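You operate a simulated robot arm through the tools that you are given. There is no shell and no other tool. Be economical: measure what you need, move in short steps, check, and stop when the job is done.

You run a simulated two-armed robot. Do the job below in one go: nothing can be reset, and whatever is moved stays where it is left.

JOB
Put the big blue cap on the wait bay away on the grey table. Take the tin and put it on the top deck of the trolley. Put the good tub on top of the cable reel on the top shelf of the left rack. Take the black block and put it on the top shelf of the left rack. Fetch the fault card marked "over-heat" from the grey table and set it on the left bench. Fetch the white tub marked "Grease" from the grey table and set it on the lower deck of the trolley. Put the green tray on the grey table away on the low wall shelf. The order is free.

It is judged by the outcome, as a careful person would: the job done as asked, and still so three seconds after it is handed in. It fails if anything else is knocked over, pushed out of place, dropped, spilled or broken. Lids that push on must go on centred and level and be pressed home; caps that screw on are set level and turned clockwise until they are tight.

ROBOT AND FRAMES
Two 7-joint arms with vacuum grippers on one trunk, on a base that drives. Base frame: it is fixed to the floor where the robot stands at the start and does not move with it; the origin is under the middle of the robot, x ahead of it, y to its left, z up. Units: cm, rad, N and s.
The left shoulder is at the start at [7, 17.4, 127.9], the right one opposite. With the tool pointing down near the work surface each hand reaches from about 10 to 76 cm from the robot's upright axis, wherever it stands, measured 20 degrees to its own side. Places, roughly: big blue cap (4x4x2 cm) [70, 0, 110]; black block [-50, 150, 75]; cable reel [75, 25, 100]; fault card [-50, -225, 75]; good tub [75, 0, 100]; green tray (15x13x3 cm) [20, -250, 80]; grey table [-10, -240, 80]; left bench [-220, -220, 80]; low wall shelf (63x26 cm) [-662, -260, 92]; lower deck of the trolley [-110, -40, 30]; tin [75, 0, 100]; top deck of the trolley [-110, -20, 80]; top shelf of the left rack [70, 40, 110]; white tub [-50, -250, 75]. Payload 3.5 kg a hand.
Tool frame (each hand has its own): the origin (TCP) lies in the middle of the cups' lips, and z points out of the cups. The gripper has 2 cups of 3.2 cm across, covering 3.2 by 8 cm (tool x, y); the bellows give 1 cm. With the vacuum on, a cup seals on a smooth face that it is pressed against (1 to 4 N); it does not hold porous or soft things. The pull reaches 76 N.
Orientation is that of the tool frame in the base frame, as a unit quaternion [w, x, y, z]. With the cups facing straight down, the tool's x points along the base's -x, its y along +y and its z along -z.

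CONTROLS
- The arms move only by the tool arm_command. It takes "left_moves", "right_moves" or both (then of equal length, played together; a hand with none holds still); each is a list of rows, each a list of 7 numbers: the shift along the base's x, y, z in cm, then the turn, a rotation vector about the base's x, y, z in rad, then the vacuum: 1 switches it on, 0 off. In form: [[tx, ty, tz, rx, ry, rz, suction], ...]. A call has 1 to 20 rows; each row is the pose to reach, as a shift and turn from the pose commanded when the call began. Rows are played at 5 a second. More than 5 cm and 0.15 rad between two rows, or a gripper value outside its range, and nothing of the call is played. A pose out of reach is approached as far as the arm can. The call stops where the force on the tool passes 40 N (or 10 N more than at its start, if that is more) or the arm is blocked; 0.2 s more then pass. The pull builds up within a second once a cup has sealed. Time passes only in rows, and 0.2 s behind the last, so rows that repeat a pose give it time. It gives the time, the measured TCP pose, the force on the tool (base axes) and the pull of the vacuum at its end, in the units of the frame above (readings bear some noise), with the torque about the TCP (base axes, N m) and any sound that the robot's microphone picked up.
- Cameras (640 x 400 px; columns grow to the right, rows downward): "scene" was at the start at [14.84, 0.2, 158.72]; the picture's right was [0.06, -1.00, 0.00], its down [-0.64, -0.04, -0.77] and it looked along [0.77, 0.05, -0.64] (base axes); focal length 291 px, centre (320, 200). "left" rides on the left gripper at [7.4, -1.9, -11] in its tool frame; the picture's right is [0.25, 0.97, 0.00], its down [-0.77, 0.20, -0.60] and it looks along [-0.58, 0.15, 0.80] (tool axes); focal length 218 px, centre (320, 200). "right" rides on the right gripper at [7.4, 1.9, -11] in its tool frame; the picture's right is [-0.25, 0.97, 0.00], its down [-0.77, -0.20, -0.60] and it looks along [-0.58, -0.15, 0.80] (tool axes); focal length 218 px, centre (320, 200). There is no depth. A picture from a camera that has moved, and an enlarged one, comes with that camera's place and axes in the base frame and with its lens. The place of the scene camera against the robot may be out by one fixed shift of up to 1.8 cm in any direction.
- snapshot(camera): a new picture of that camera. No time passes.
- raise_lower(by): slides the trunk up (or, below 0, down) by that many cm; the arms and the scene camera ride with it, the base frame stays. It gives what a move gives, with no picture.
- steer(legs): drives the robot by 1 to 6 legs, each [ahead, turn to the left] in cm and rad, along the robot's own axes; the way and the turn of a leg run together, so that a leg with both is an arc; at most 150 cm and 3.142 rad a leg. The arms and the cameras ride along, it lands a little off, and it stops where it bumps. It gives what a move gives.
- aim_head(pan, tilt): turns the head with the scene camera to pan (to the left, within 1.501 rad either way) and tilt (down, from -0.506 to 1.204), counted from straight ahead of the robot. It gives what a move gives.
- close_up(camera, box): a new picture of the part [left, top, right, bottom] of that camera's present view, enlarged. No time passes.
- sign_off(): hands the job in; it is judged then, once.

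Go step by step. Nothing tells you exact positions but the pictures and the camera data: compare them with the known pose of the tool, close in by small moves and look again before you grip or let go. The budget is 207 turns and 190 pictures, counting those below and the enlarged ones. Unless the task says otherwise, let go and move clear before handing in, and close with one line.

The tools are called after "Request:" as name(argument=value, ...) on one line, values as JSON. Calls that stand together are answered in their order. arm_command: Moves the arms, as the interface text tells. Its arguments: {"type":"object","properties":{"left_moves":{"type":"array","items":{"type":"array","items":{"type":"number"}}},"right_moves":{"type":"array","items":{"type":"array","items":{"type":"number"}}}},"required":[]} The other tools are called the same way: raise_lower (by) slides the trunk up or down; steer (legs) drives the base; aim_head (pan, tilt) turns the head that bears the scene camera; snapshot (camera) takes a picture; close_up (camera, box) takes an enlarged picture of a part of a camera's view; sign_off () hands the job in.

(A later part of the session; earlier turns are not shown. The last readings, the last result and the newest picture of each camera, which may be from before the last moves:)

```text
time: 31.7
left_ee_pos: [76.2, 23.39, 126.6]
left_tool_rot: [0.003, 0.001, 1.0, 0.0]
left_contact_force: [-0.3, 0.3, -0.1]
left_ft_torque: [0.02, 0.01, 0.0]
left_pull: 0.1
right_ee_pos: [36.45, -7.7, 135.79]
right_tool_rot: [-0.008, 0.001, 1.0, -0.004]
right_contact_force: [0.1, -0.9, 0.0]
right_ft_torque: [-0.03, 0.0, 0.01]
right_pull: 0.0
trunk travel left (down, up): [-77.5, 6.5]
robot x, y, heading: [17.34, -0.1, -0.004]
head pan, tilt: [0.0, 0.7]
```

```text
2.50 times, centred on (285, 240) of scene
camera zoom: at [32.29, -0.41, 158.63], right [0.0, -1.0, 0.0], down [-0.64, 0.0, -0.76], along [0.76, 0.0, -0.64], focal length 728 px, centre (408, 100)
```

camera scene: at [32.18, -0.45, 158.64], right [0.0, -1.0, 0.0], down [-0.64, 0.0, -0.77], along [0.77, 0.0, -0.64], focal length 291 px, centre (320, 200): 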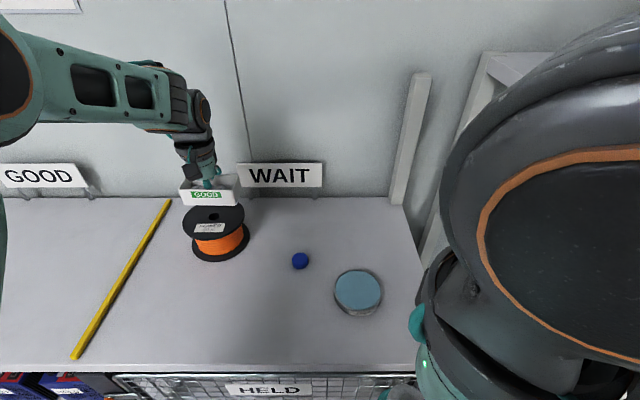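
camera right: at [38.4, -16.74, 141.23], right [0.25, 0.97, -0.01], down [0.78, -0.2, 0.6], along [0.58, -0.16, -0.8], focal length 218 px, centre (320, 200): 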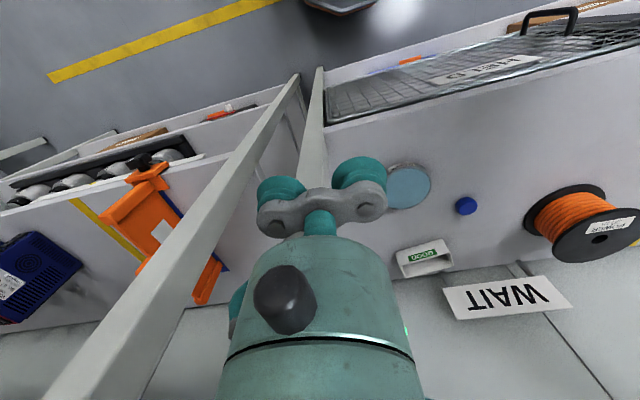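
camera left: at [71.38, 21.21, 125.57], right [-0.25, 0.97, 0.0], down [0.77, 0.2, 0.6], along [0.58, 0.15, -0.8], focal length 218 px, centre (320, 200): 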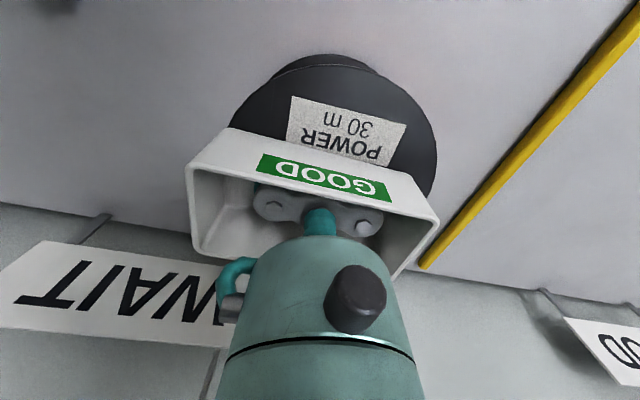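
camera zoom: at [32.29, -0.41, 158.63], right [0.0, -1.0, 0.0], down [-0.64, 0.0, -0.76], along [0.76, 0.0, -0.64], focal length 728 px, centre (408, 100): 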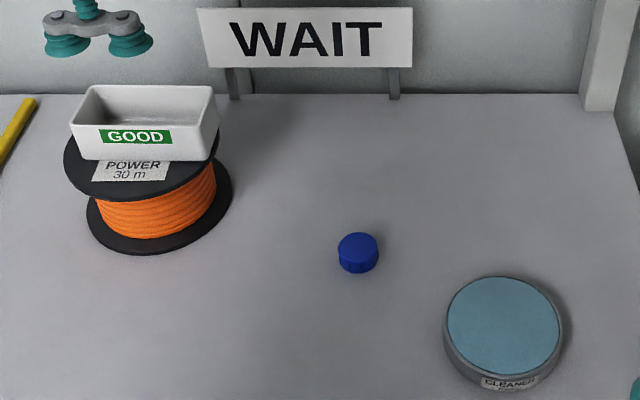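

The tub sits well on the reel. To use both arms clear of the right post, I'll tuck the left hand and shift the robot about 20 cm to the left with a reverse–forward manoeuvre.

Request:
arm_command(left_moves=[[-4, 0, 4, 0, 0, 0, 0], [-8, -1, 7, 0, 0, 0, 0], [-12, -2, 8, 0, 0, 0, 0], [-16, -3, 8, 0, 0, 0, 0], [-20, -3, 8, 0, 0, 0, 0], [-20, -3, 8, 0, 0, 0, 0]])

Request:
steer(legs=[[-20, 0], [-20, -0.6], [-20, 0.6], [20, 0.6], [20, -0.6], [12, -0.2]])

Request:
snapshot(camera="scene")

Request:
snapshot(camera="right")

Request:
snapshot(camera="left")

```text
refused: row 1 steps farther than a row can; nothing moved
```

```text
time: 40.7
left_ee_pos: [71.65, 32.94, 126.7]
left_tool_rot: [0.004, 0.102, 0.995, 0.0]
left_contact_force: [0.7, 0.0, -0.6]
left_ft_torque: [0.01, 0.02, 0.02]
left_pull: 0.0
right_ee_pos: [26.46, 10.65, 135.95]
right_tool_rot: [-0.008, 0.103, 0.995, -0.002]
right_contact_force: [-0.2, 0.2, 0.6]
right_ft_torque: [0.01, -0.01, 0.01]
right_pull: 0.1
trunk travel left (down, up): [-77.5, 6.5]
robot x, y, heading: [9.29, 22.13, -0.203]
head pan, tilt: [0.0, 0.7]
```

```text
154 pictures are left
camera scene: at [24.01, 18.96, 158.65], right [-0.2, -0.98, 0.0], down [-0.63, 0.13, -0.77], along [0.75, -0.16, -0.64], focal length 291 px, centre (320, 200)
```

scene: 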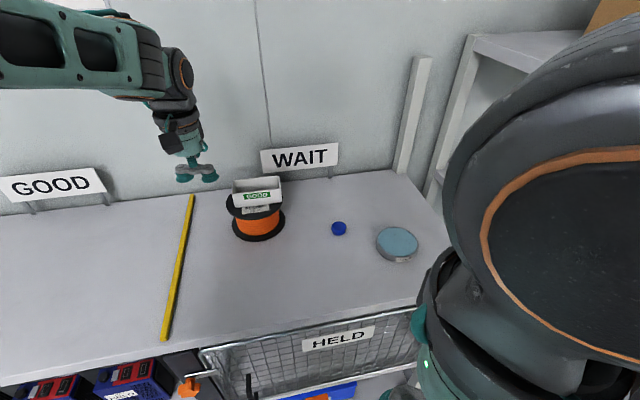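

```text
153 pictures are left
camera right: at [19.82, 14.08, 147.06], right [0.44, 0.9, -0.01], down [0.72, -0.35, 0.59], along [0.53, -0.27, -0.8], focal length 218 px, centre (320, 200)
```

right: 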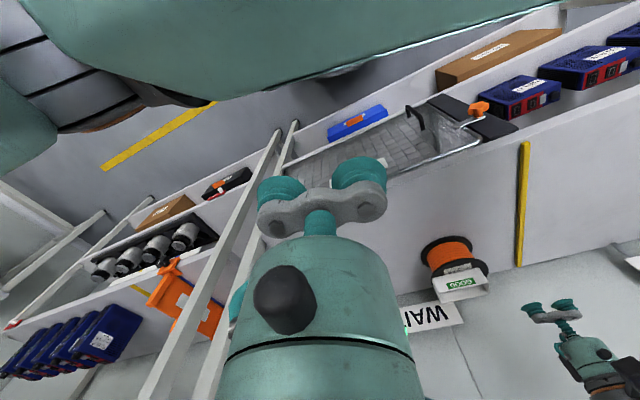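

```text
152 pictures are left
camera left: at [63.97, 32.47, 137.58], right [-0.05, 1.0, 0.0], down [0.79, 0.04, 0.61], along [0.61, 0.03, -0.79], focal length 218 px, centre (320, 200)
```

left: 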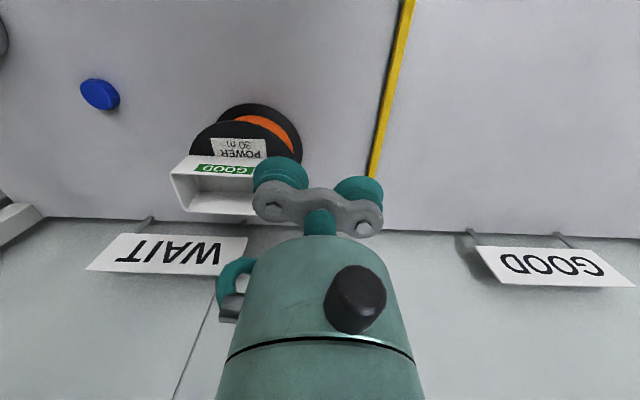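

The drive landed at [9.3, 22.1], heading -0.2, with nothing disturbed. The tin is near [63.8, -7.6]; I'll bring the right hand over it for a look.

Request:
arm_command(right_moves=[[4, -2, 0, 0, 0, 0, 0], [8, -4, 0, 0, 0, 0, 0], [12, -6, -1, 0, 0, 0, 0], [16, -8, -2, 0, 0, 0, 0], [20, -10, -3, 0, 0, 0, 0], [24, -12, -5, 0, 0, 0, 0], [27, -14, -8, 0, 0, 0, 0], [30, -15.5, -11, 0, 0, 0, 0], [31, -16.5, -14, 0, 0, 0, 0], [31, -16.5, -14, 0, 0, 0, 0]])

Request:
snapshot(camera="right")

Request:
snapshot(camera="scene")

```text
time: 42.9
left_ee_pos: [71.65, 32.76, 126.61]
left_tool_rot: [0.004, 0.102, 0.995, -0.001]
left_contact_force: [-0.1, 0.5, -0.4]
left_ft_torque: [-0.03, 0.0, 0.0]
left_pull: 0.1
right_ee_pos: [57.39, -5.92, 122.05]
right_tool_rot: [-0.007, 0.103, 0.995, -0.003]
right_contact_force: [-0.2, 0.4, -0.1]
right_ft_torque: [-0.01, 0.0, 0.03]
right_pull: 0.1
trunk travel left (down, up): [-77.5, 6.5]
robot x, y, heading: [9.45, 21.83, -0.205]
head pan, tilt: [0.0, 0.7]
```

```text
151 pictures are left
camera right: at [50.82, -2.56, 133.12], right [0.44, 0.9, -0.01], down [0.72, -0.35, 0.59], along [0.53, -0.27, -0.8], focal length 218 px, centre (320, 200)
```

right: 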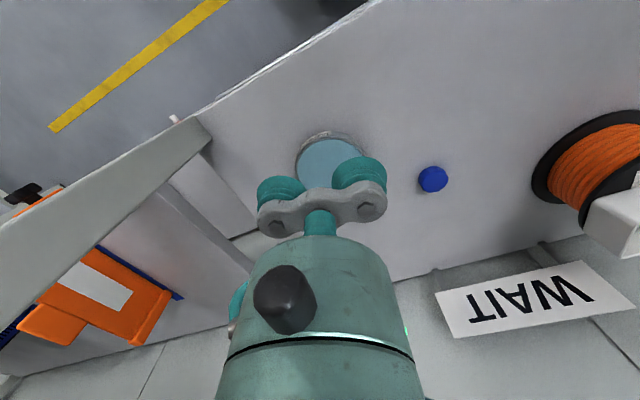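

```text
150 pictures are left
camera scene: at [24.0, 18.83, 158.65], right [-0.2, -0.98, 0.0], down [-0.63, 0.13, -0.77], along [0.75, -0.16, -0.64], focal length 291 px, centre (320, 200)
```

scene: 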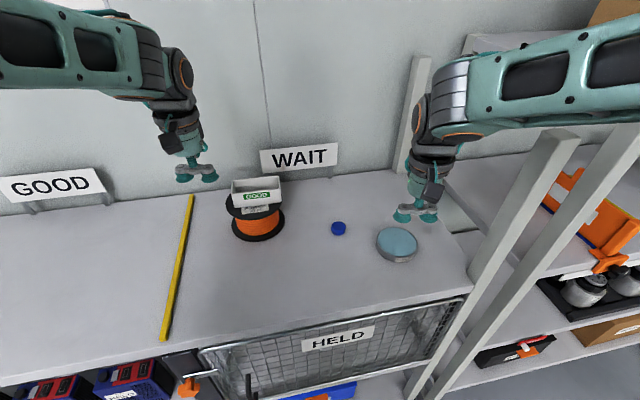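

The tin is at about [63.2, -7.3]. I'll move above it and lower part way, watching the forearm against the post.

Request:
arm_command(right_moves=[[3, -0.7, 0, 0, 0, 0, 0], [5.8, -1.4, -1, 0, 0, 0, 0], [5.8, -1.4, -4, 0, 0, 0, 0], [5.8, -1.4, -7, 0, 0, 0, 0], [5.8, -1.4, -8, 0, 0, 0, 0]])

Request:
snapshot(camera="scene")

Request:
close_up(camera="right", box=[220, 85, 420, 210])

```text
time: 44.1
left_ee_pos: [71.85, 32.84, 126.64]
left_tool_rot: [0.003, 0.102, 0.995, 0.0]
left_contact_force: [0.3, 0.9, 0.3]
left_ft_torque: [0.02, -0.02, -0.03]
left_pull: 0.0
right_ee_pos: [63.44, -7.37, 113.81]
right_tool_rot: [-0.008, 0.102, 0.995, -0.003]
right_contact_force: [-0.6, 0.0, -0.2]
right_ft_torque: [0.03, -0.02, 0.01]
right_pull: 0.0
trunk travel left (down, up): [-77.5, 6.5]
robot x, y, heading: [9.75, 21.99, -0.2]
head pan, tilt: [0.0, 0.7]
```

```text
149 pictures are left
camera scene: at [24.18, 18.84, 158.63], right [-0.2, -0.98, 0.0], down [-0.63, 0.13, -0.76], along [0.75, -0.16, -0.64], focal length 291 px, centre (320, 200)
```

scene: 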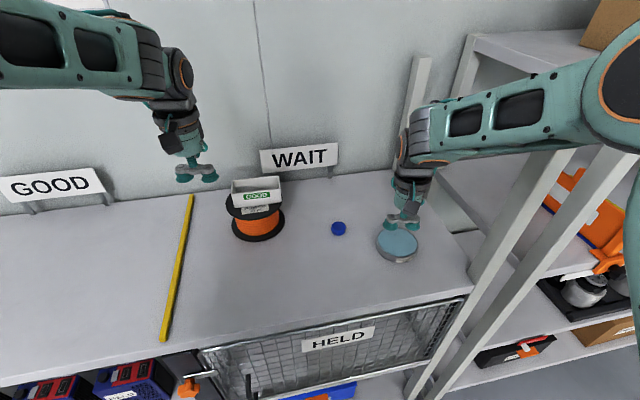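

```text
3.20 times, centred on (320, 148) of right
camera zoom: at [56.74, -3.93, 124.95], right [0.44, 0.9, -0.01], down [0.72, -0.35, 0.59], along [0.53, -0.27, -0.81], focal length 698 px, centre (320, 368)
```

zoom: 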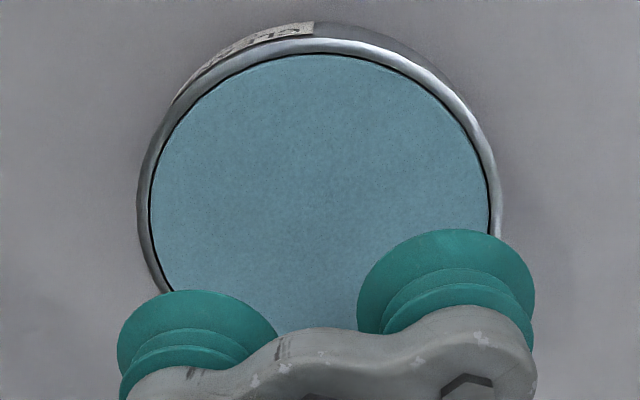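

The lid disc's middle is at about [63.4, -7.4], right under the TCP. I'll go down with vacuum.

Request:
arm_command(right_moves=[[0, 0, -2, 0, 0, 0, 1], [0, 0, -3.5, 0, 0, 0, 1], [0, 0, -4, 0, 0, 0, 1], [0, 0, -4.4, 0, 0, 0, 1], [0, 0, -4.7, 0, 0, 0, 1], [0, 0, -4.7, 0, 0, 0, 1], [0, 0, -4.7, 0, 0, 0, 1]])

```text
time: 45.7
left_ee_pos: [71.88, 32.75, 126.56]
left_tool_rot: [0.004, 0.102, 0.995, 0.0]
left_contact_force: [0.1, 0.3, 0.2]
left_ft_torque: [0.01, -0.03, -0.01]
left_pull: 0.1
right_ee_pos: [63.3, -7.52, 109.3]
right_tool_rot: [-0.009, 0.103, 0.995, -0.002]
right_contact_force: [-0.2, -0.7, 0.8]
right_ft_torque: [0.02, 0.0, 0.0]
right_pull: 0.1
trunk travel left (down, up): [-77.5, 6.5]
robot x, y, heading: [9.87, 21.84, -0.202]
head pan, tilt: [0.0, 0.7]
```

Request:
arm_command(right_moves=[[0, 0, -0.3, 0, 0, 0, 1], [0, 0, -0.6, 0, 0, 0, 1], [0, 0, -0.9, 0, 0, 0, 1], [0, 0, -0.9, 0, 0, 0, 1], [0, 0, -0.9, 0, 0, 0, 1]])

Request:
close_up(camera="scene", box=[340, 170, 460, 270])

```text
time: 46.9
left_ee_pos: [71.77, 32.82, 126.53]
left_tool_rot: [0.004, 0.103, 0.995, -0.001]
left_contact_force: [0.2, -0.6, -0.6]
left_ft_torque: [0.01, -0.01, 0.02]
left_pull: 0.1
right_ee_pos: [63.35, -7.38, 108.26]
right_tool_rot: [-0.008, 0.103, 0.995, -0.002]
right_contact_force: [0.8, 1.9, 0.3]
right_ft_torque: [0.03, 0.03, -0.02]
right_pull: 75.4
trunk travel left (down, up): [-77.5, 6.5]
robot x, y, heading: [9.07, 22.15, -0.203]
head pan, tilt: [0.0, 0.7]
```

```text
4.00 times, centred on (400, 220) of scene
camera zoom: at [24.12, 18.83, 158.64], right [-0.2, -0.98, 0.0], down [-0.63, 0.13, -0.76], along [0.75, -0.16, -0.64], focal length 1166 px, centre (0, 120)
```

zoom: 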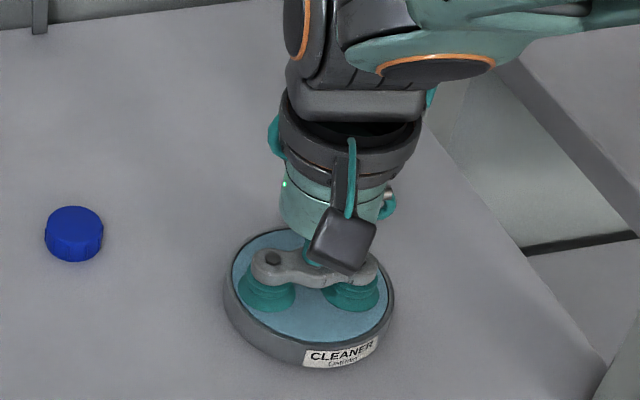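

The tin is sealed. I'll lift it and bring it back over the front, then bring the left hand towards the cap.

Request:
arm_command(right_moves=[[0, 0, 2, 0, 0, 0, 1], [0, 0, 5, 0, 0, 0, 1], [-1, 1, 9, 0, 0, 0, 1], [-4, 2, 12, 0, 0, 0, 1], [-8, 4, 14, 0, 0, 0, 1], [-12, 6, 16, 0, 0, 0, 1], [-16, 7, 17, 0, 0, 0, 1], [-20, 8, 18, 0, 0, 0, 1], [-24, 8, 18, 0, 0, 0, 1], [-28, 8, 18, 0, 0, 0, 1], [-28, 8, 18, 0, 0, 0, 1]])

Request:
arm_command(left_moves=[[-2, -4, 0, 0, 0, 0, 0], [-4, -8, 0, 0, 0, 0, 0], [-6, -12, 0, 0, 0, 0, 0], [-6, -16, -1, 0, 0, 0, 0], [-6, -20, -3, 0, 0, 0, 0], [-6, -24, -5, 0, 0, 0, 0], [-6, -27, -8, 0, 0, 0, 0], [-6, -27, -8, 0, 0, 0, 0]])

Request:
snapshot(camera="scene")

Request:
snapshot(camera="left")

```text
time: 49.3
left_ee_pos: [71.83, 32.81, 126.47]
left_tool_rot: [0.002, 0.102, 0.995, 0.0]
left_contact_force: [-0.1, -0.8, -0.1]
left_ft_torque: [-0.01, -0.01, 0.01]
left_pull: 0.0
right_ee_pos: [35.39, 0.65, 126.42]
right_tool_rot: [-0.008, 0.103, 0.995, -0.003]
right_contact_force: [0.7, 0.0, -1.4]
right_ft_torque: [-0.02, 0.0, 0.03]
right_pull: 75.7
trunk travel left (down, up): [-77.5, 6.5]
robot x, y, heading: [9.41, 21.89, -0.205]
head pan, tilt: [0.0, 0.7]
```

```text
time: 51.1
left_ee_pos: [65.93, 6.11, 118.91]
left_tool_rot: [0.003, 0.097, 0.995, -0.006]
left_contact_force: [0.8, 0.3, 1.1]
left_ft_torque: [0.0, 0.03, -0.01]
left_pull: 0.1
right_ee_pos: [35.19, 0.74, 126.38]
right_tool_rot: [-0.008, 0.102, 0.995, -0.002]
right_contact_force: [0.2, 0.4, -0.7]
right_ft_torque: [0.03, 0.02, 0.02]
right_pull: 75.4
trunk travel left (down, up): [-77.5, 6.5]
robot x, y, heading: [9.85, 21.9, -0.204]
head pan, tilt: [0.0, 0.7]
```

```text
146 pictures are left
camera scene: at [24.08, 18.91, 158.64], right [-0.2, -0.98, 0.0], down [-0.63, 0.13, -0.77], along [0.75, -0.16, -0.64], focal length 291 px, centre (320, 200)
```

scene: 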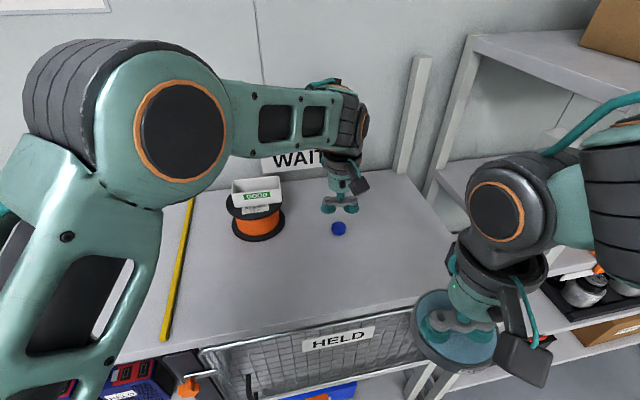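

```text
145 pictures are left
camera left: at [58.33, 5.66, 129.9], right [-0.06, 1.0, -0.01], down [0.79, 0.05, 0.61], along [0.61, 0.03, -0.79], focal length 218 px, centre (320, 200)
```

left: 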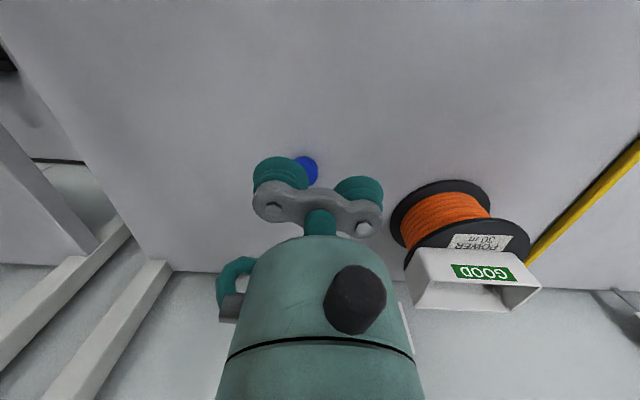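

The cap is at about [71.4, 4.7]; I'll centre the -y cup of the left gripper over it and look.

Request:
arm_command(left_moves=[[3, 0.5, 0, 0, 0, 0, 0], [5.9, 0.9, -2, 0, 0, 0, 0], [5.9, 0.9, -6, 0, 0, 0, 0], [5.9, 0.9, -8, 0, 0, 0, 0], [5.9, 0.9, -8, 0, 0, 0, 0]])

Request:
close_up(camera="left", box=[200, 80, 440, 230])

Request:
close_up(camera="scene", box=[300, 180, 380, 240])

```text
time: 52.3
left_ee_pos: [71.51, 6.84, 110.72]
left_tool_rot: [0.004, 0.103, 0.995, 0.0]
left_contact_force: [-1.1, 0.9, 0.4]
left_ft_torque: [0.0, 0.03, 0.04]
left_pull: 0.1
right_ee_pos: [35.3, 0.6, 126.44]
right_tool_rot: [-0.008, 0.104, 0.995, -0.003]
right_contact_force: [-0.1, -0.1, -1.8]
right_ft_torque: [0.0, 0.01, -0.01]
right_pull: 75.4
trunk travel left (down, up): [-77.5, 6.5]
robot x, y, heading: [9.84, 21.9, -0.202]
head pan, tilt: [0.0, 0.7]
```

```text
2.67 times, centred on (320, 155) of left
camera zoom: at [63.85, 6.35, 121.56], right [-0.05, 1.0, 0.0], down [0.79, 0.04, 0.61], along [0.61, 0.03, -0.79], focal length 582 px, centre (320, 320)
```

zoom: 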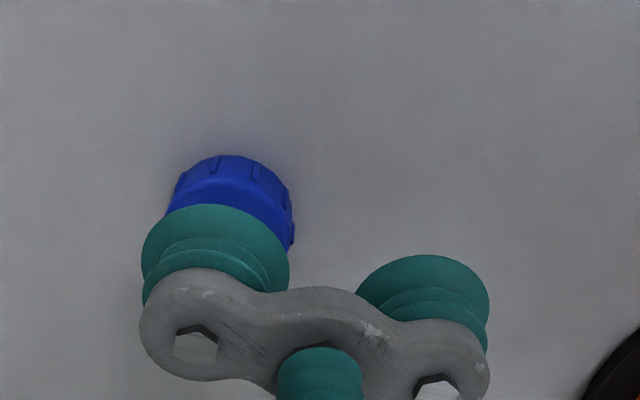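

```text
6.67 times, centred on (340, 210) of scene
camera zoom: at [24.13, 18.85, 158.64], right [-0.2, -0.98, 0.0], down [-0.63, 0.13, -0.76], along [0.75, -0.16, -0.64], focal length 1942 px, centre (187, 133)
```

zoom: 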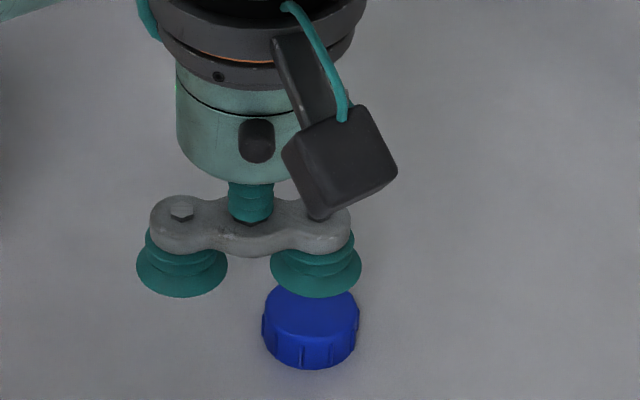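

The cap's middle is at about [72.1, 4.4], so I'll shift 1.1 cm forward and descend with the vacuum.

Request:
arm_command(left_moves=[[1.1, -0.05, 0, 0, 0, 0, 1], [1.1, -0.05, -1.2, 0, 0, 0, 1], [1.1, -0.05, -1.8, 0, 0, 0, 1], [1.1, -0.05, -2.3, 0, 0, 0, 1], [1.1, -0.05, -2.7, 0, 0, 0, 1], [1.1, -0.05, -3.0, 0, 0, 0, 1], [1.1, -0.05, -3.0, 0, 0, 0, 1], [1.1, -0.05, -3.0, 0, 0, 0, 1]])

Request:
close_up(camera="left", box=[200, 80, 440, 230])

Request:
close_up(camera="scene", box=[300, 180, 380, 240])

```text
time: 54.1
left_ee_pos: [72.68, 6.73, 107.62]
left_tool_rot: [0.004, 0.102, 0.995, 0.0]
left_contact_force: [-0.3, 0.0, 1.2]
left_ft_torque: [-0.91, 0.19, 0.05]
left_pull: 38.0
right_ee_pos: [35.24, 0.59, 126.41]
right_tool_rot: [-0.008, 0.103, 0.995, -0.002]
right_contact_force: [-0.9, 0.2, -1.3]
right_ft_torque: [0.02, -0.03, -0.04]
right_pull: 75.5
trunk travel left (down, up): [-77.5, 6.5]
robot x, y, heading: [9.39, 22.16, -0.204]
head pan, tilt: [0.0, 0.7]
```

```text
2.67 times, centred on (320, 155) of left
camera zoom: at [65.03, 6.2, 118.56], right [-0.05, 1.0, 0.0], down [0.79, 0.04, 0.61], along [0.61, 0.03, -0.79], focal length 582 px, centre (320, 320)
```

zoom: 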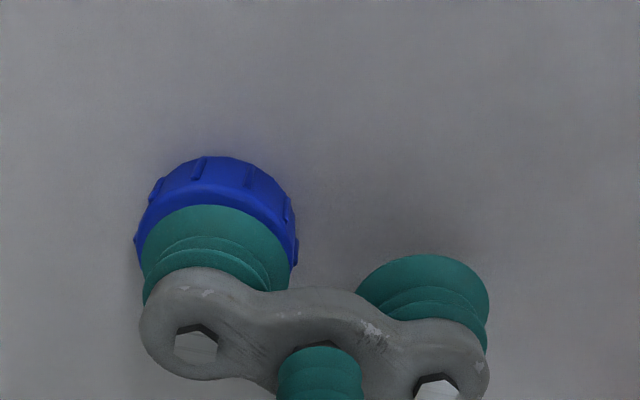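

```text
6.67 times, centred on (340, 210) of scene
camera zoom: at [24.09, 18.82, 158.64], right [-0.2, -0.98, 0.0], down [-0.63, 0.13, -0.76], along [0.75, -0.16, -0.64], focal length 1942 px, centre (187, 133)
```

zoom: 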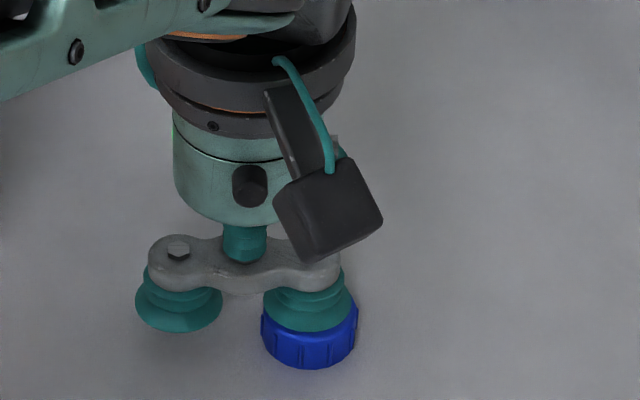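

The cap is held by one cup (38 N). I'll lift and tuck the left hand in.

Request:
arm_command(left_moves=[[0, 0, 2, 0, 0, 0, 1], [0, 0, 6, 0, 0, 0, 1], [-2, 2, 10, 0, 0, 0, 1], [-4, 5, 13, 0, 0, 0, 1], [-7, 8, 15, 0, 0, 0, 1], [-10, 11, 17, 0, 0, 0, 1], [-13, 14, 19, 0, 0, 0, 1], [-16, 17, 20, 0, 0, 0, 1], [-20, 19, 20, 0, 0, 0, 1], [-24, 21, 20, 0, 0, 0, 1], [-24, 21, 20, 0, 0, 0, 1]])

Request:
steer(legs=[[-30, 0]])

Request:
aim_head(pan=-1.5, tilt=0.5)

Request:
snapshot(camera="scene")

Request:
snapshot(camera="left")

```text
time: 56.5
left_ee_pos: [48.82, 27.53, 127.49]
left_tool_rot: [0.004, 0.103, 0.995, 0.0]
left_contact_force: [0.0, -0.3, 0.7]
left_ft_torque: [-0.86, 0.16, 0.0]
left_pull: 37.6
right_ee_pos: [35.5, 0.43, 126.43]
right_tool_rot: [-0.008, 0.103, 0.995, -0.002]
right_contact_force: [-0.5, -0.7, -1.5]
right_ft_torque: [0.05, 0.01, 0.02]
right_pull: 75.8
trunk travel left (down, up): [-77.5, 6.5]
robot x, y, heading: [9.62, 21.86, -0.202]
head pan, tilt: [0.0, 0.7]
```

```text
time: 58.6
left_ee_pos: [19.09, 33.67, 127.49]
left_tool_rot: [0.003, 0.101, 0.995, 0.0]
left_contact_force: [0.1, 0.0, -0.1]
left_ft_torque: [-0.94, 0.23, 0.07]
left_pull: 37.3
right_ee_pos: [5.68, 6.76, 126.37]
right_tool_rot: [-0.009, 0.101, 0.995, -0.002]
right_contact_force: [0.0, -0.2, -1.9]
right_ft_torque: [-0.01, -0.01, -0.02]
right_pull: 75.3
trunk travel left (down, up): [-77.5, 6.5]
robot x, y, heading: [-20.26, 27.89, -0.203]
head pan, tilt: [0.0, 0.7]
```

```text
time: 60.2
left_ee_pos: [18.91, 33.87, 127.61]
left_tool_rot: [0.003, 0.1, 0.995, 0.0]
left_contact_force: [-1.1, -0.3, 0.1]
left_ft_torque: [-0.85, 0.19, 0.02]
left_pull: 37.7
right_ee_pos: [5.48, 6.81, 126.45]
right_tool_rot: [-0.008, 0.101, 0.995, -0.003]
right_contact_force: [0.3, 0.7, -1.2]
right_ft_torque: [0.01, 0.0, -0.01]
right_pull: 75.7
trunk travel left (down, up): [-77.5, 6.5]
robot x, y, heading: [-19.9, 28.06, -0.202]
head pan, tilt: [-1.499, 0.499]
```

```text
140 pictures are left
camera scene: at [-15.21, 17.7, 160.41], right [-0.99, 0.13, 0.0], down [0.06, 0.47, -0.88], along [-0.11, -0.87, -0.48], focal length 291 px, centre (320, 200)
```

scene: 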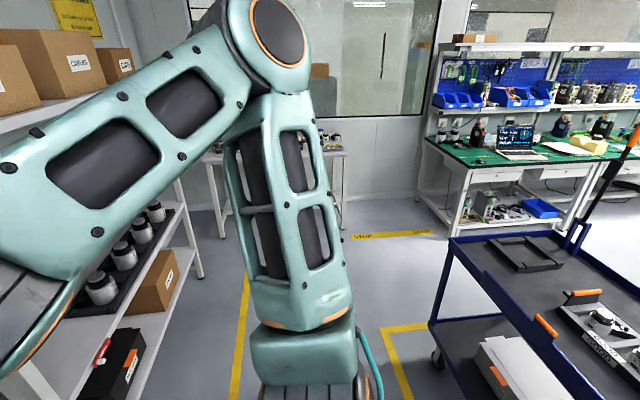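

```text
139 pictures are left
camera left: at [11.26, 33.36, 138.5], right [-0.05, 1.0, 0.0], down [0.79, 0.04, 0.61], along [0.61, 0.03, -0.79], focal length 218 px, centre (320, 200)
```

left: 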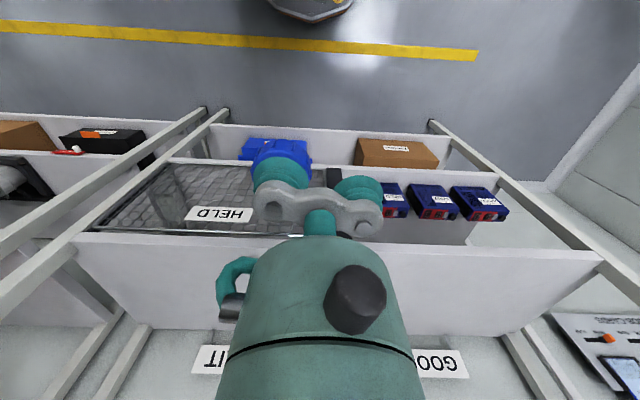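

The trolley stands behind me on the right, with its near edge about x = -84. I'll turn right to face it.

Request:
steer(legs=[[0, -2.94]])

Request:
aim_head(pan=0, tilt=0.6)

Request:
snapshot(camera="scene")

```text
time: 67.4
left_ee_pos: [-57.24, 13.84, 127.6]
left_tool_rot: [0.0, 1.0, 0.01, -0.003]
left_contact_force: [-0.3, -0.7, -0.4]
left_ft_torque: [0.95, -0.01, -0.02]
left_pull: 38.1
right_ee_pos: [-50.03, 43.03, 126.29]
right_tool_rot: [-0.003, 1.0, 0.01, 0.008]
right_contact_force: [-0.3, -0.3, -1.1]
right_ft_torque: [0.0, 0.02, 0.03]
right_pull: 75.5
trunk travel left (down, up): [-77.5, 6.5]
robot x, y, heading: [-20.46, 28.07, -3.124]
head pan, tilt: [-1.499, 0.499]
```

```text
time: 69.0
left_ee_pos: [-57.18, 13.87, 127.56]
left_tool_rot: [0.0, 1.0, 0.01, -0.005]
left_contact_force: [-0.1, -0.2, -0.4]
left_ft_torque: [0.9, 0.04, 0.01]
left_pull: 37.9
right_ee_pos: [-50.01, 43.02, 126.29]
right_tool_rot: [-0.004, 1.0, 0.009, 0.008]
right_contact_force: [0.0, 0.2, -0.8]
right_ft_torque: [-0.02, -0.02, 0.0]
right_pull: 75.5
trunk travel left (down, up): [-77.5, 6.5]
robot x, y, heading: [-20.22, 28.15, -3.121]
head pan, tilt: [0.0, 0.6]
```

```text
138 pictures are left
camera scene: at [-32.79, 27.46, 159.5], right [-0.02, 1.0, 0.0], down [0.56, 0.01, -0.83], along [-0.82, -0.02, -0.56], focal length 291 px, centre (320, 200)
```

scene: 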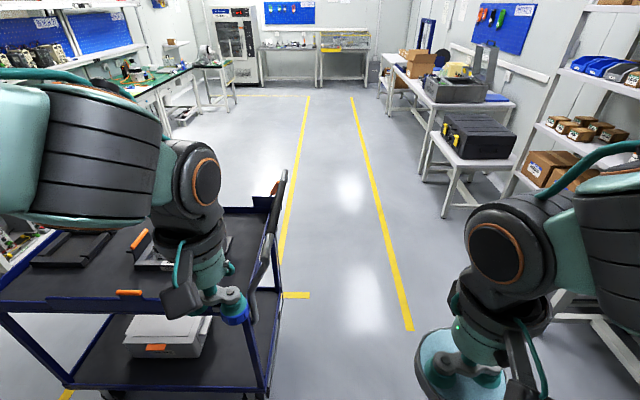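

The trolley spans about y -75 to +6. I'll move to y ≈ -25 alongside, facing it.

Request:
steer(legs=[[0, 1.57], [50, 0], [0, -1.57]])

Request:
aim_head(pan=0, tilt=0.8)

Request:
snapshot(camera="scene")

```text
time: 79.6
left_ee_pos: [-56.29, -37.36, 127.51]
left_tool_rot: [-0.001, 1.0, 0.019, -0.004]
left_contact_force: [-0.8, -0.1, -0.8]
left_ft_torque: [0.92, 0.01, 0.01]
left_pull: 37.9
right_ee_pos: [-49.71, -7.95, 126.32]
right_tool_rot: [-0.004, 1.0, 0.019, 0.008]
right_contact_force: [0.4, -0.1, -1.6]
right_ft_torque: [-0.02, 0.01, 0.02]
right_pull: 75.8
trunk travel left (down, up): [-77.5, 6.5]
robot x, y, heading: [-19.51, -22.21, -3.103]
head pan, tilt: [0.0, 0.6]
```

```text
time: 80.3
left_ee_pos: [-56.22, -37.35, 127.52]
left_tool_rot: [0.0, 1.0, 0.019, -0.004]
left_contact_force: [0.1, -0.3, -0.9]
left_ft_torque: [0.89, 0.04, 0.01]
left_pull: 37.4
right_ee_pos: [-49.68, -7.98, 126.45]
right_tool_rot: [-0.003, 1.0, 0.018, 0.008]
right_contact_force: [-0.8, 0.4, -1.2]
right_ft_torque: [-0.03, -0.02, -0.01]
right_pull: 75.8
trunk travel left (down, up): [-77.5, 6.5]
robot x, y, heading: [-19.51, -22.31, -3.105]
head pan, tilt: [0.0, 0.799]
```

```text
137 pictures are left
camera scene: at [-31.35, -23.25, 157.82], right [-0.04, 1.0, 0.0], down [0.72, 0.03, -0.7], along [-0.7, -0.03, -0.72], focal length 291 px, centre (320, 200)
```

scene: 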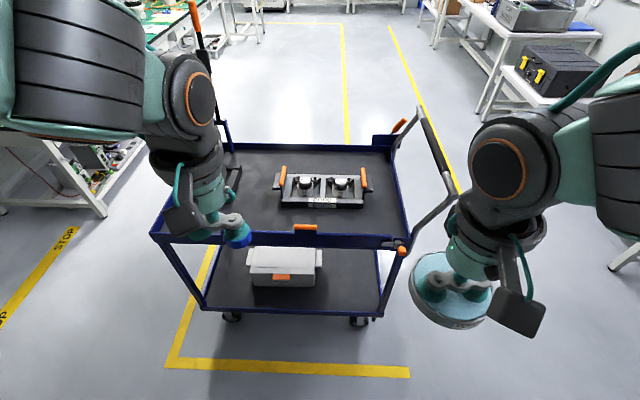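

The front-right corner of the top deck is free, around [-96.5, -4]. I'll drive forward 18 cm and move the right hand over there.

Request:
steer(legs=[[18, 0]])

Request:
arm_command(right_moves=[[-4, 0, 0, 0, 0, 0, 1], [-8, 0.5, 0, 0, 0, 0, 1], [-12, 1, 0, 0, 0, 0, 1], [-16, 2, -2, 0, 0, 0, 1], [-19, 3, -5, 0, 0, 0, 1], [-22, 4, -9, 0, 0, 0, 1], [-22, 4, -9, 0, 0, 0, 1]])

Request:
snapshot(camera="scene")

Request:
snapshot(camera="right")

Request:
snapshot(camera="left")

```text
time: 81.8
left_ee_pos: [-73.62, -38.01, 127.54]
left_tool_rot: [0.0, 1.0, 0.018, -0.005]
left_contact_force: [0.7, -0.1, -0.8]
left_ft_torque: [0.9, 0.03, -0.01]
left_pull: 37.8
right_ee_pos: [-67.0, -8.59, 126.49]
right_tool_rot: [-0.004, 1.0, 0.018, 0.007]
right_contact_force: [-0.1, -1.1, -1.3]
right_ft_torque: [-0.05, 0.03, 0.01]
right_pull: 75.5
trunk travel left (down, up): [-77.5, 6.5]
robot x, y, heading: [-37.49, -23.23, -3.102]
head pan, tilt: [0.0, 0.799]
```

```text
refused: row 6 steps farther than a row can; nothing moved
```

```text
136 pictures are left
camera scene: at [-48.64, -23.92, 157.85], right [-0.04, 1.0, 0.0], down [0.71, 0.03, -0.7], along [-0.7, -0.03, -0.72], focal length 291 px, centre (320, 200)
```

scene: 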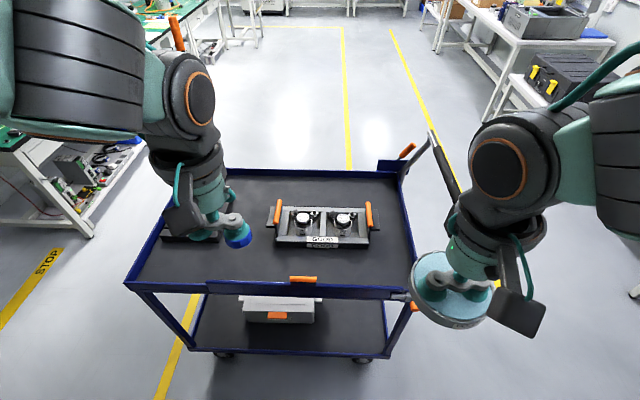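

```text
135 pictures are left
camera right: at [-59.8, -10.28, 137.54], right [-0.22, -0.98, -0.01], down [-0.79, 0.17, 0.6], along [-0.58, 0.14, -0.8], focal length 218 px, centre (320, 200)
```

right: 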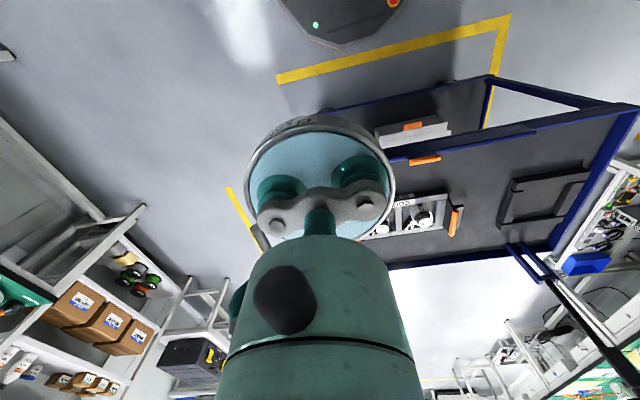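

```text
134 pictures are left
camera left: at [-66.32, -35.86, 138.6], right [0.29, -0.96, 0.0], down [-0.76, -0.23, 0.61], along [-0.59, -0.17, -0.79], focal length 218 px, centre (320, 200)
```

left: 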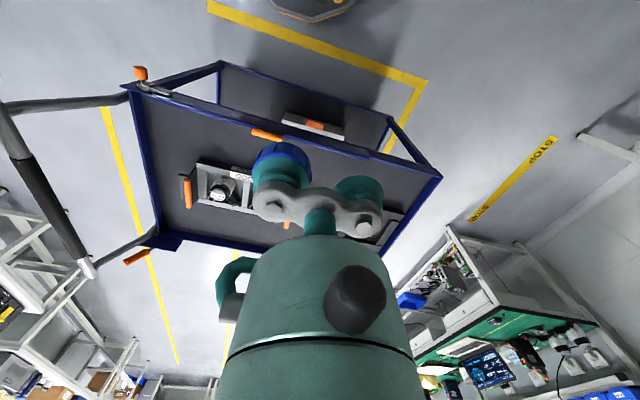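

The deck's height is still uncertain (about 84–90). I'll carry the tin over the corner at z≈108 and look again.

Request:
arm_command(right_moves=[[-4, 0, 0, 0, 0, 0, 1], [-8, 0.5, 0, 0, 0, 0, 1], [-12, 1, 0, 0, 0, 0, 1], [-16, 1.5, 0, 0, 0, 0, 1], [-20, 2, -2, 0, 0, 0, 1], [-24, 2.3, -4, 0, 0, 0, 1], [-27, 2.5, -7, 0, 0, 0, 1], [-29.5, 2.5, -11, 0, 0, 0, 1], [-29.5, 2.5, -15, 0, 0, 0, 1], [-29.5, 2.5, -18, 0, 0, 0, 1], [-29.5, 2.5, -18, 0, 0, 0, 1]])

Request:
snapshot(camera="scene")

Request:
snapshot(camera="right")

Request:
snapshot(camera="left")

```text
time: 84.2
left_ee_pos: [-74.04, -38.03, 127.43]
left_tool_rot: [0.0, 1.0, 0.018, -0.003]
left_contact_force: [0.0, 0.2, -0.4]
left_ft_torque: [0.91, 0.0, 0.0]
left_pull: 37.8
right_ee_pos: [-96.73, -6.15, 108.23]
right_tool_rot: [-0.004, 1.0, 0.019, 0.008]
right_contact_force: [-0.1, -0.5, -1.5]
right_ft_torque: [0.04, -0.04, 0.02]
right_pull: 75.2
trunk travel left (down, up): [-77.5, 6.5]
robot x, y, heading: [-37.7, -22.9, -3.105]
head pan, tilt: [0.0, 0.799]
```

```text
133 pictures are left
camera scene: at [-49.03, -23.96, 157.82], right [-0.04, 1.0, 0.0], down [0.72, 0.03, -0.7], along [-0.7, -0.03, -0.72], focal length 291 px, centre (320, 200)
```

scene: 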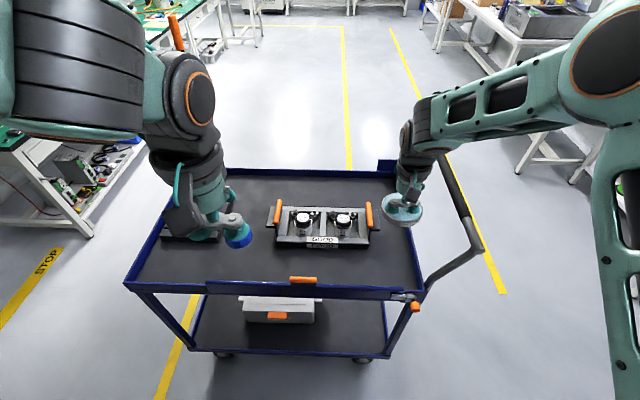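

```text
132 pictures are left
camera right: at [-89.68, -7.87, 119.37], right [-0.22, -0.98, -0.01], down [-0.79, 0.17, 0.59], along [-0.58, 0.14, -0.8], focal length 218 px, centre (320, 200)
```

right: 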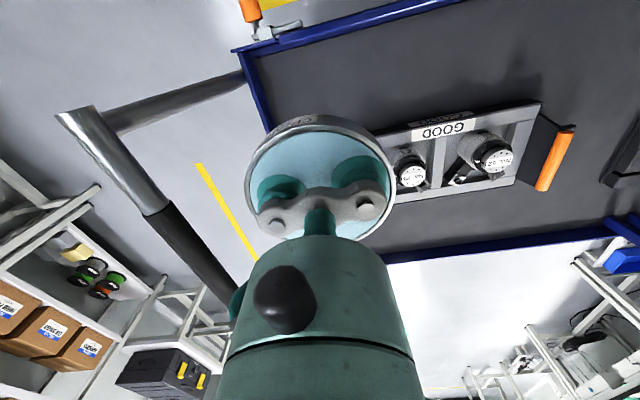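

```text
131 pictures are left
camera left: at [-66.65, -35.89, 138.51], right [0.29, -0.96, 0.0], down [-0.76, -0.23, 0.61], along [-0.58, -0.17, -0.79], focal length 218 px, centre (320, 200)
```

left: 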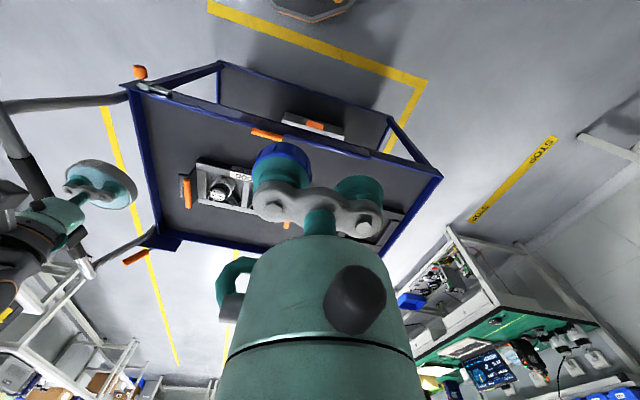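

The deck's near-right corner is at about [-88.4, 3.5, 83.5] and the fixture begins at x ≈ -102. The free spot is around [-95.7, -4.5]. I'll lower gradually and check clearance to the trolley handle.

Request:
arm_command(right_moves=[[0.5, 1, -3, 0, 0, 0, 1], [1, 1.6, -7, 0, 0, 0, 1], [1, 1.6, -11, 0, 0, 0, 1], [1, 1.6, -13, 0, 0, 0, 1], [1, 1.6, -13, 0, 0, 0, 1]])

Request:
snapshot(camera="scene")

Request:
snapshot(camera="right")

```text
time: 85.4
left_ee_pos: [-73.83, -38.03, 127.59]
left_tool_rot: [0.001, 1.0, 0.018, -0.003]
left_contact_force: [0.2, 0.0, 0.1]
left_ft_torque: [0.92, 0.05, -0.01]
left_pull: 37.8
right_ee_pos: [-95.75, -4.58, 95.31]
right_tool_rot: [-0.004, 1.0, 0.019, 0.008]
right_contact_force: [-0.2, -0.2, -1.1]
right_ft_torque: [0.01, 0.01, 0.0]
right_pull: 75.9
trunk travel left (down, up): [-77.5, 6.5]
robot x, y, heading: [-37.68, -22.95, -3.103]
head pan, tilt: [0.0, 0.799]
```

```text
130 pictures are left
camera scene: at [-48.99, -23.93, 157.82], right [-0.04, 1.0, 0.0], down [0.72, 0.03, -0.7], along [-0.7, -0.03, -0.72], focal length 291 px, centre (320, 200)
```

scene: 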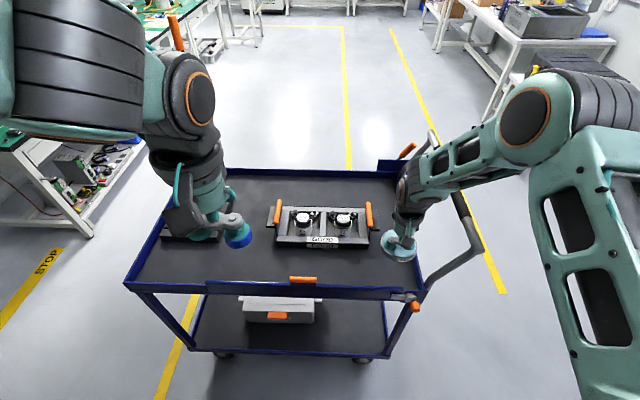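

```text
129 pictures are left
camera right: at [-88.59, -6.18, 106.45], right [-0.22, -0.98, -0.01], down [-0.79, 0.17, 0.59], along [-0.58, 0.14, -0.8], focal length 218 px, centre (320, 200)
```

right: 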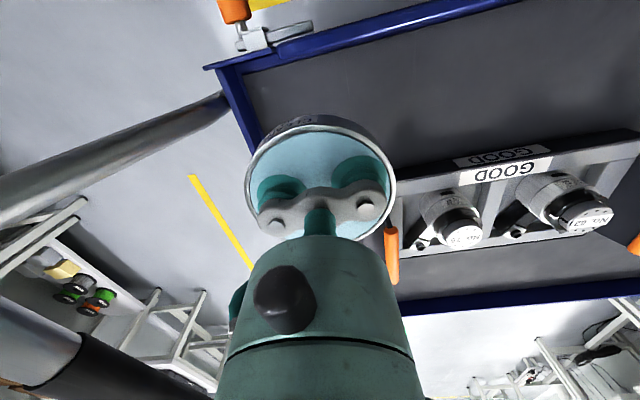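

The spot is clear with about 2 cm margin. I'll lower the tin to the deck.

Request:
arm_command(right_moves=[[0, 0, -4, 0, 0, 0, 1], [0, 0, -7, 0, 0, 0, 1], [0, 0, -8.5, 0, 0, 0, 1], [0, 0, -9, 0, 0, 0, 1], [0, 0, -9.4, 0, 0, 0, 1], [0, 0, -9.8, 0, 0, 0, 1], [0, 0, -10.2, 0, 0, 0, 1], [0, 0, -10.6, 0, 0, 0, 1], [0, 0, -11, 0, 0, 0, 1], [0, 0, -11.4, 0, 0, 0, 1]])

Request:
snapshot(camera="right")

```text
time: 87.6
left_ee_pos: [-74.08, -37.79, 127.54]
left_tool_rot: [0.0, 1.0, 0.018, -0.004]
left_contact_force: [0.5, -0.5, 0.2]
left_ft_torque: [0.91, 0.03, -0.02]
left_pull: 37.9
right_ee_pos: [-95.98, -4.58, 83.95]
right_tool_rot: [-0.004, 1.0, 0.017, 0.008]
right_contact_force: [-0.1, 0.0, -1.4]
right_ft_torque: [-0.04, -0.01, -0.04]
right_pull: 75.7
trunk travel left (down, up): [-77.5, 6.5]
robot x, y, heading: [-37.46, -22.7, -3.105]
head pan, tilt: [0.0, 0.799]
```

```text
128 pictures are left
camera right: at [-88.66, -6.18, 95.05], right [-0.22, -0.98, -0.01], down [-0.79, 0.17, 0.59], along [-0.58, 0.14, -0.8], focal length 218 px, centre (320, 200)
```

right: 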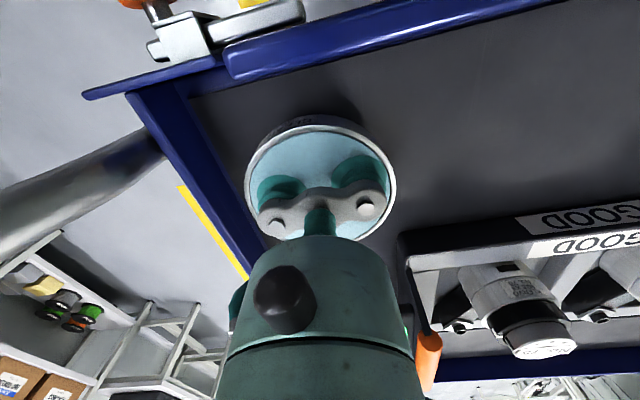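

Request:
arm_command(right_moves=[[0, 0, -0.4, 0, 0, 0, 1], [0, 0, -0.8, 0, 0, 0, 1], [0, 0, -1.2, 0, 0, 0, 1], [0, 0, -1.6, 0, 0, 0, 1], [0, 0, -2.0, 0, 0, 0, 1], [0, 0, -2.4, 0, 0, 0, 1], [0, 0, -2.8, 0, 0, 0, 1]])

Request:
snapshot(camera="right")

```text
time: 89.1
left_ee_pos: [-73.53, -37.98, 127.86]
left_tool_rot: [-0.001, 1.0, 0.018, -0.005]
left_contact_force: [0.8, -0.2, -0.6]
left_ft_torque: [0.86, 0.06, 0.01]
left_pull: 37.5
right_ee_pos: [-95.86, -4.58, 82.03]
right_tool_rot: [-0.004, 1.0, 0.019, 0.003]
right_contact_force: [13.5, 0.6, 25.6]
right_ft_torque: [-0.29, 0.27, 0.14]
right_pull: 75.1
trunk travel left (down, up): [-77.5, 6.5]
robot x, y, heading: [-37.2, -23.1, -3.106]
head pan, tilt: [0.0, 0.799]
stopped in row 7 (right hand): the force on the tool passed its limit at 44 N (the readings are from after the stop); the commanded pose is now the measured one
```

```text
127 pictures are left
camera right: at [-88.54, -6.18, 93.07], right [-0.22, -0.98, -0.01], down [-0.78, 0.17, 0.6], along [-0.59, 0.14, -0.8], focal length 218 px, centre (320, 200)
```

right: 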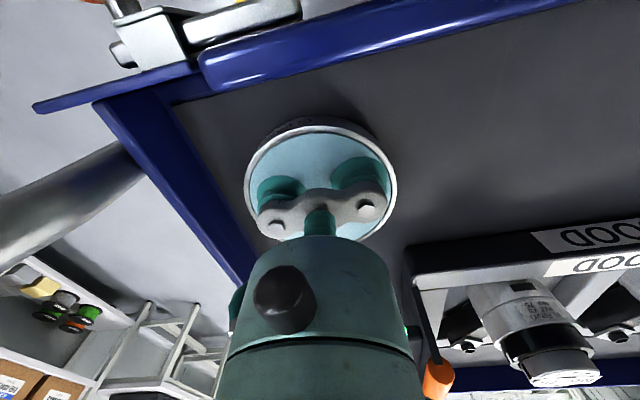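

The tin rests on the deck (deck ≈ z 79). Releasing and rising.

Request:
arm_command(right_moves=[[0, 0, 0.2, 0, 0, 0, 1], [0, 0, 0.2, 0, 0, 0, 0], [0, 0, 0.2, 0, 0, 0, 0], [0, 0, 0.2, 0, 0, 0, 0], [0, 0, 0.2, 0, 0, 0, 0], [0, 0, 1, 0, 0, 0, 0], [0, 0, 4, 0, 0, 0, 0], [0, 0, 9, 0, 0, 0, 0], [0, 0, 14, 0, 0, 0, 0], [0, 0, 19, 0, 0, 0, 0], [0, 0, 24, 0, 0, 0, 0], [4, 0, 27, 0, 0, 0, 0], [8, 0, 30, 0, 0, 0, 0], [12, 0, 33, 0, 0, 0, 0], [16, 0, 36, 0, 0, 0, 0], [20, 0, 38, 0, 0, 0, 0], [24, 0, 40, 0, 0, 0, 0], [28, 0, 42, 0, 0, 0, 0]])

Request:
snapshot(camera="scene")

```text
time: 92.9
left_ee_pos: [-73.77, -37.79, 127.57]
left_tool_rot: [0.001, 1.0, 0.019, -0.004]
left_contact_force: [0.5, 0.3, -0.8]
left_ft_torque: [0.86, 0.03, -0.01]
left_pull: 37.7
right_ee_pos: [-68.09, -4.17, 123.78]
right_tool_rot: [-0.004, 1.0, 0.019, 0.003]
right_contact_force: [1.2, -0.3, -0.2]
right_ft_torque: [0.0, 0.02, 0.0]
right_pull: 0.1
trunk travel left (down, up): [-77.5, 6.5]
robot x, y, heading: [-37.52, -22.95, -3.109]
head pan, tilt: [0.0, 0.799]
```

```text
126 pictures are left
camera scene: at [-48.84, -23.78, 157.83], right [-0.04, 1.0, 0.0], down [0.72, 0.03, -0.7], along [-0.7, -0.03, -0.72], focal length 291 px, centre (320, 200)
```

scene: 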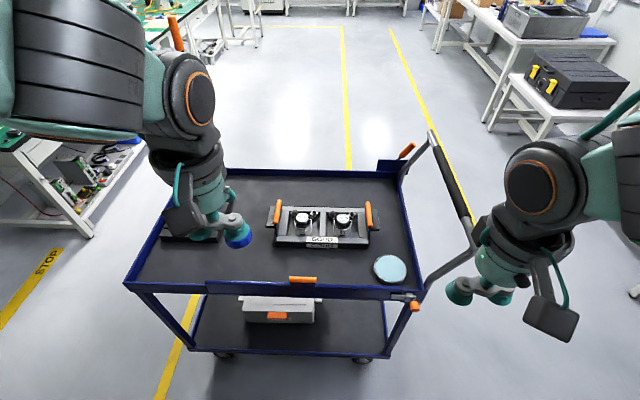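

The tin is placed on the trolley. Next I go to the grey table with the cap: back off, turn to face -y, and look.

Request:
steer(legs=[[-20, 0], [0, 1.54]])

Request:
aim_head(pan=0, tilt=0.5)

Request:
snapshot(camera="scene")

```text
time: 98.3
left_ee_pos: [-3.37, -59.33, 127.49]
left_tool_rot: [0.002, 0.703, 0.711, -0.002]
left_contact_force: [0.0, 0.2, -0.4]
left_ft_torque: [0.0, 0.92, 0.02]
left_pull: 38.5
right_ee_pos: [-36.98, -52.82, 123.67]
right_tool_rot: [-0.006, 0.702, 0.712, 0.001]
right_contact_force: [-0.1, 0.2, -0.8]
right_ft_torque: [0.01, 0.0, -0.03]
right_pull: 0.0
trunk travel left (down, up): [-77.5, 6.5]
robot x, y, heading: [-17.22, -22.02, -1.557]
head pan, tilt: [0.0, 0.799]
```

```text
time: 99.1
left_ee_pos: [-3.44, -59.33, 127.6]
left_tool_rot: [0.002, 0.703, 0.711, -0.003]
left_contact_force: [0.1, 0.4, -0.2]
left_ft_torque: [-0.02, 0.89, 0.0]
left_pull: 37.6
right_ee_pos: [-36.85, -52.85, 123.63]
right_tool_rot: [-0.005, 0.703, 0.711, 0.001]
right_contact_force: [0.4, -0.1, 0.5]
right_ft_torque: [-0.02, 0.01, 0.01]
right_pull: 0.1
trunk travel left (down, up): [-77.5, 6.5]
robot x, y, heading: [-17.6, -22.62, -1.558]
head pan, tilt: [0.0, 0.499]
```

```text
125 pictures are left
camera scene: at [-15.92, -36.79, 160.4], right [-1.0, -0.01, 0.0], down [-0.01, 0.48, -0.88], along [0.01, -0.88, -0.48], focal length 291 px, centre (320, 200)
```

scene: 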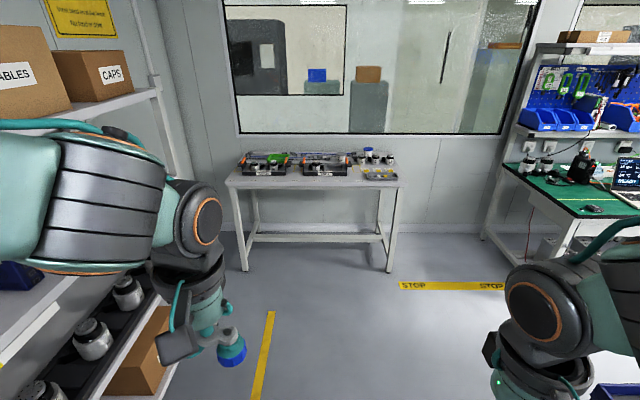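

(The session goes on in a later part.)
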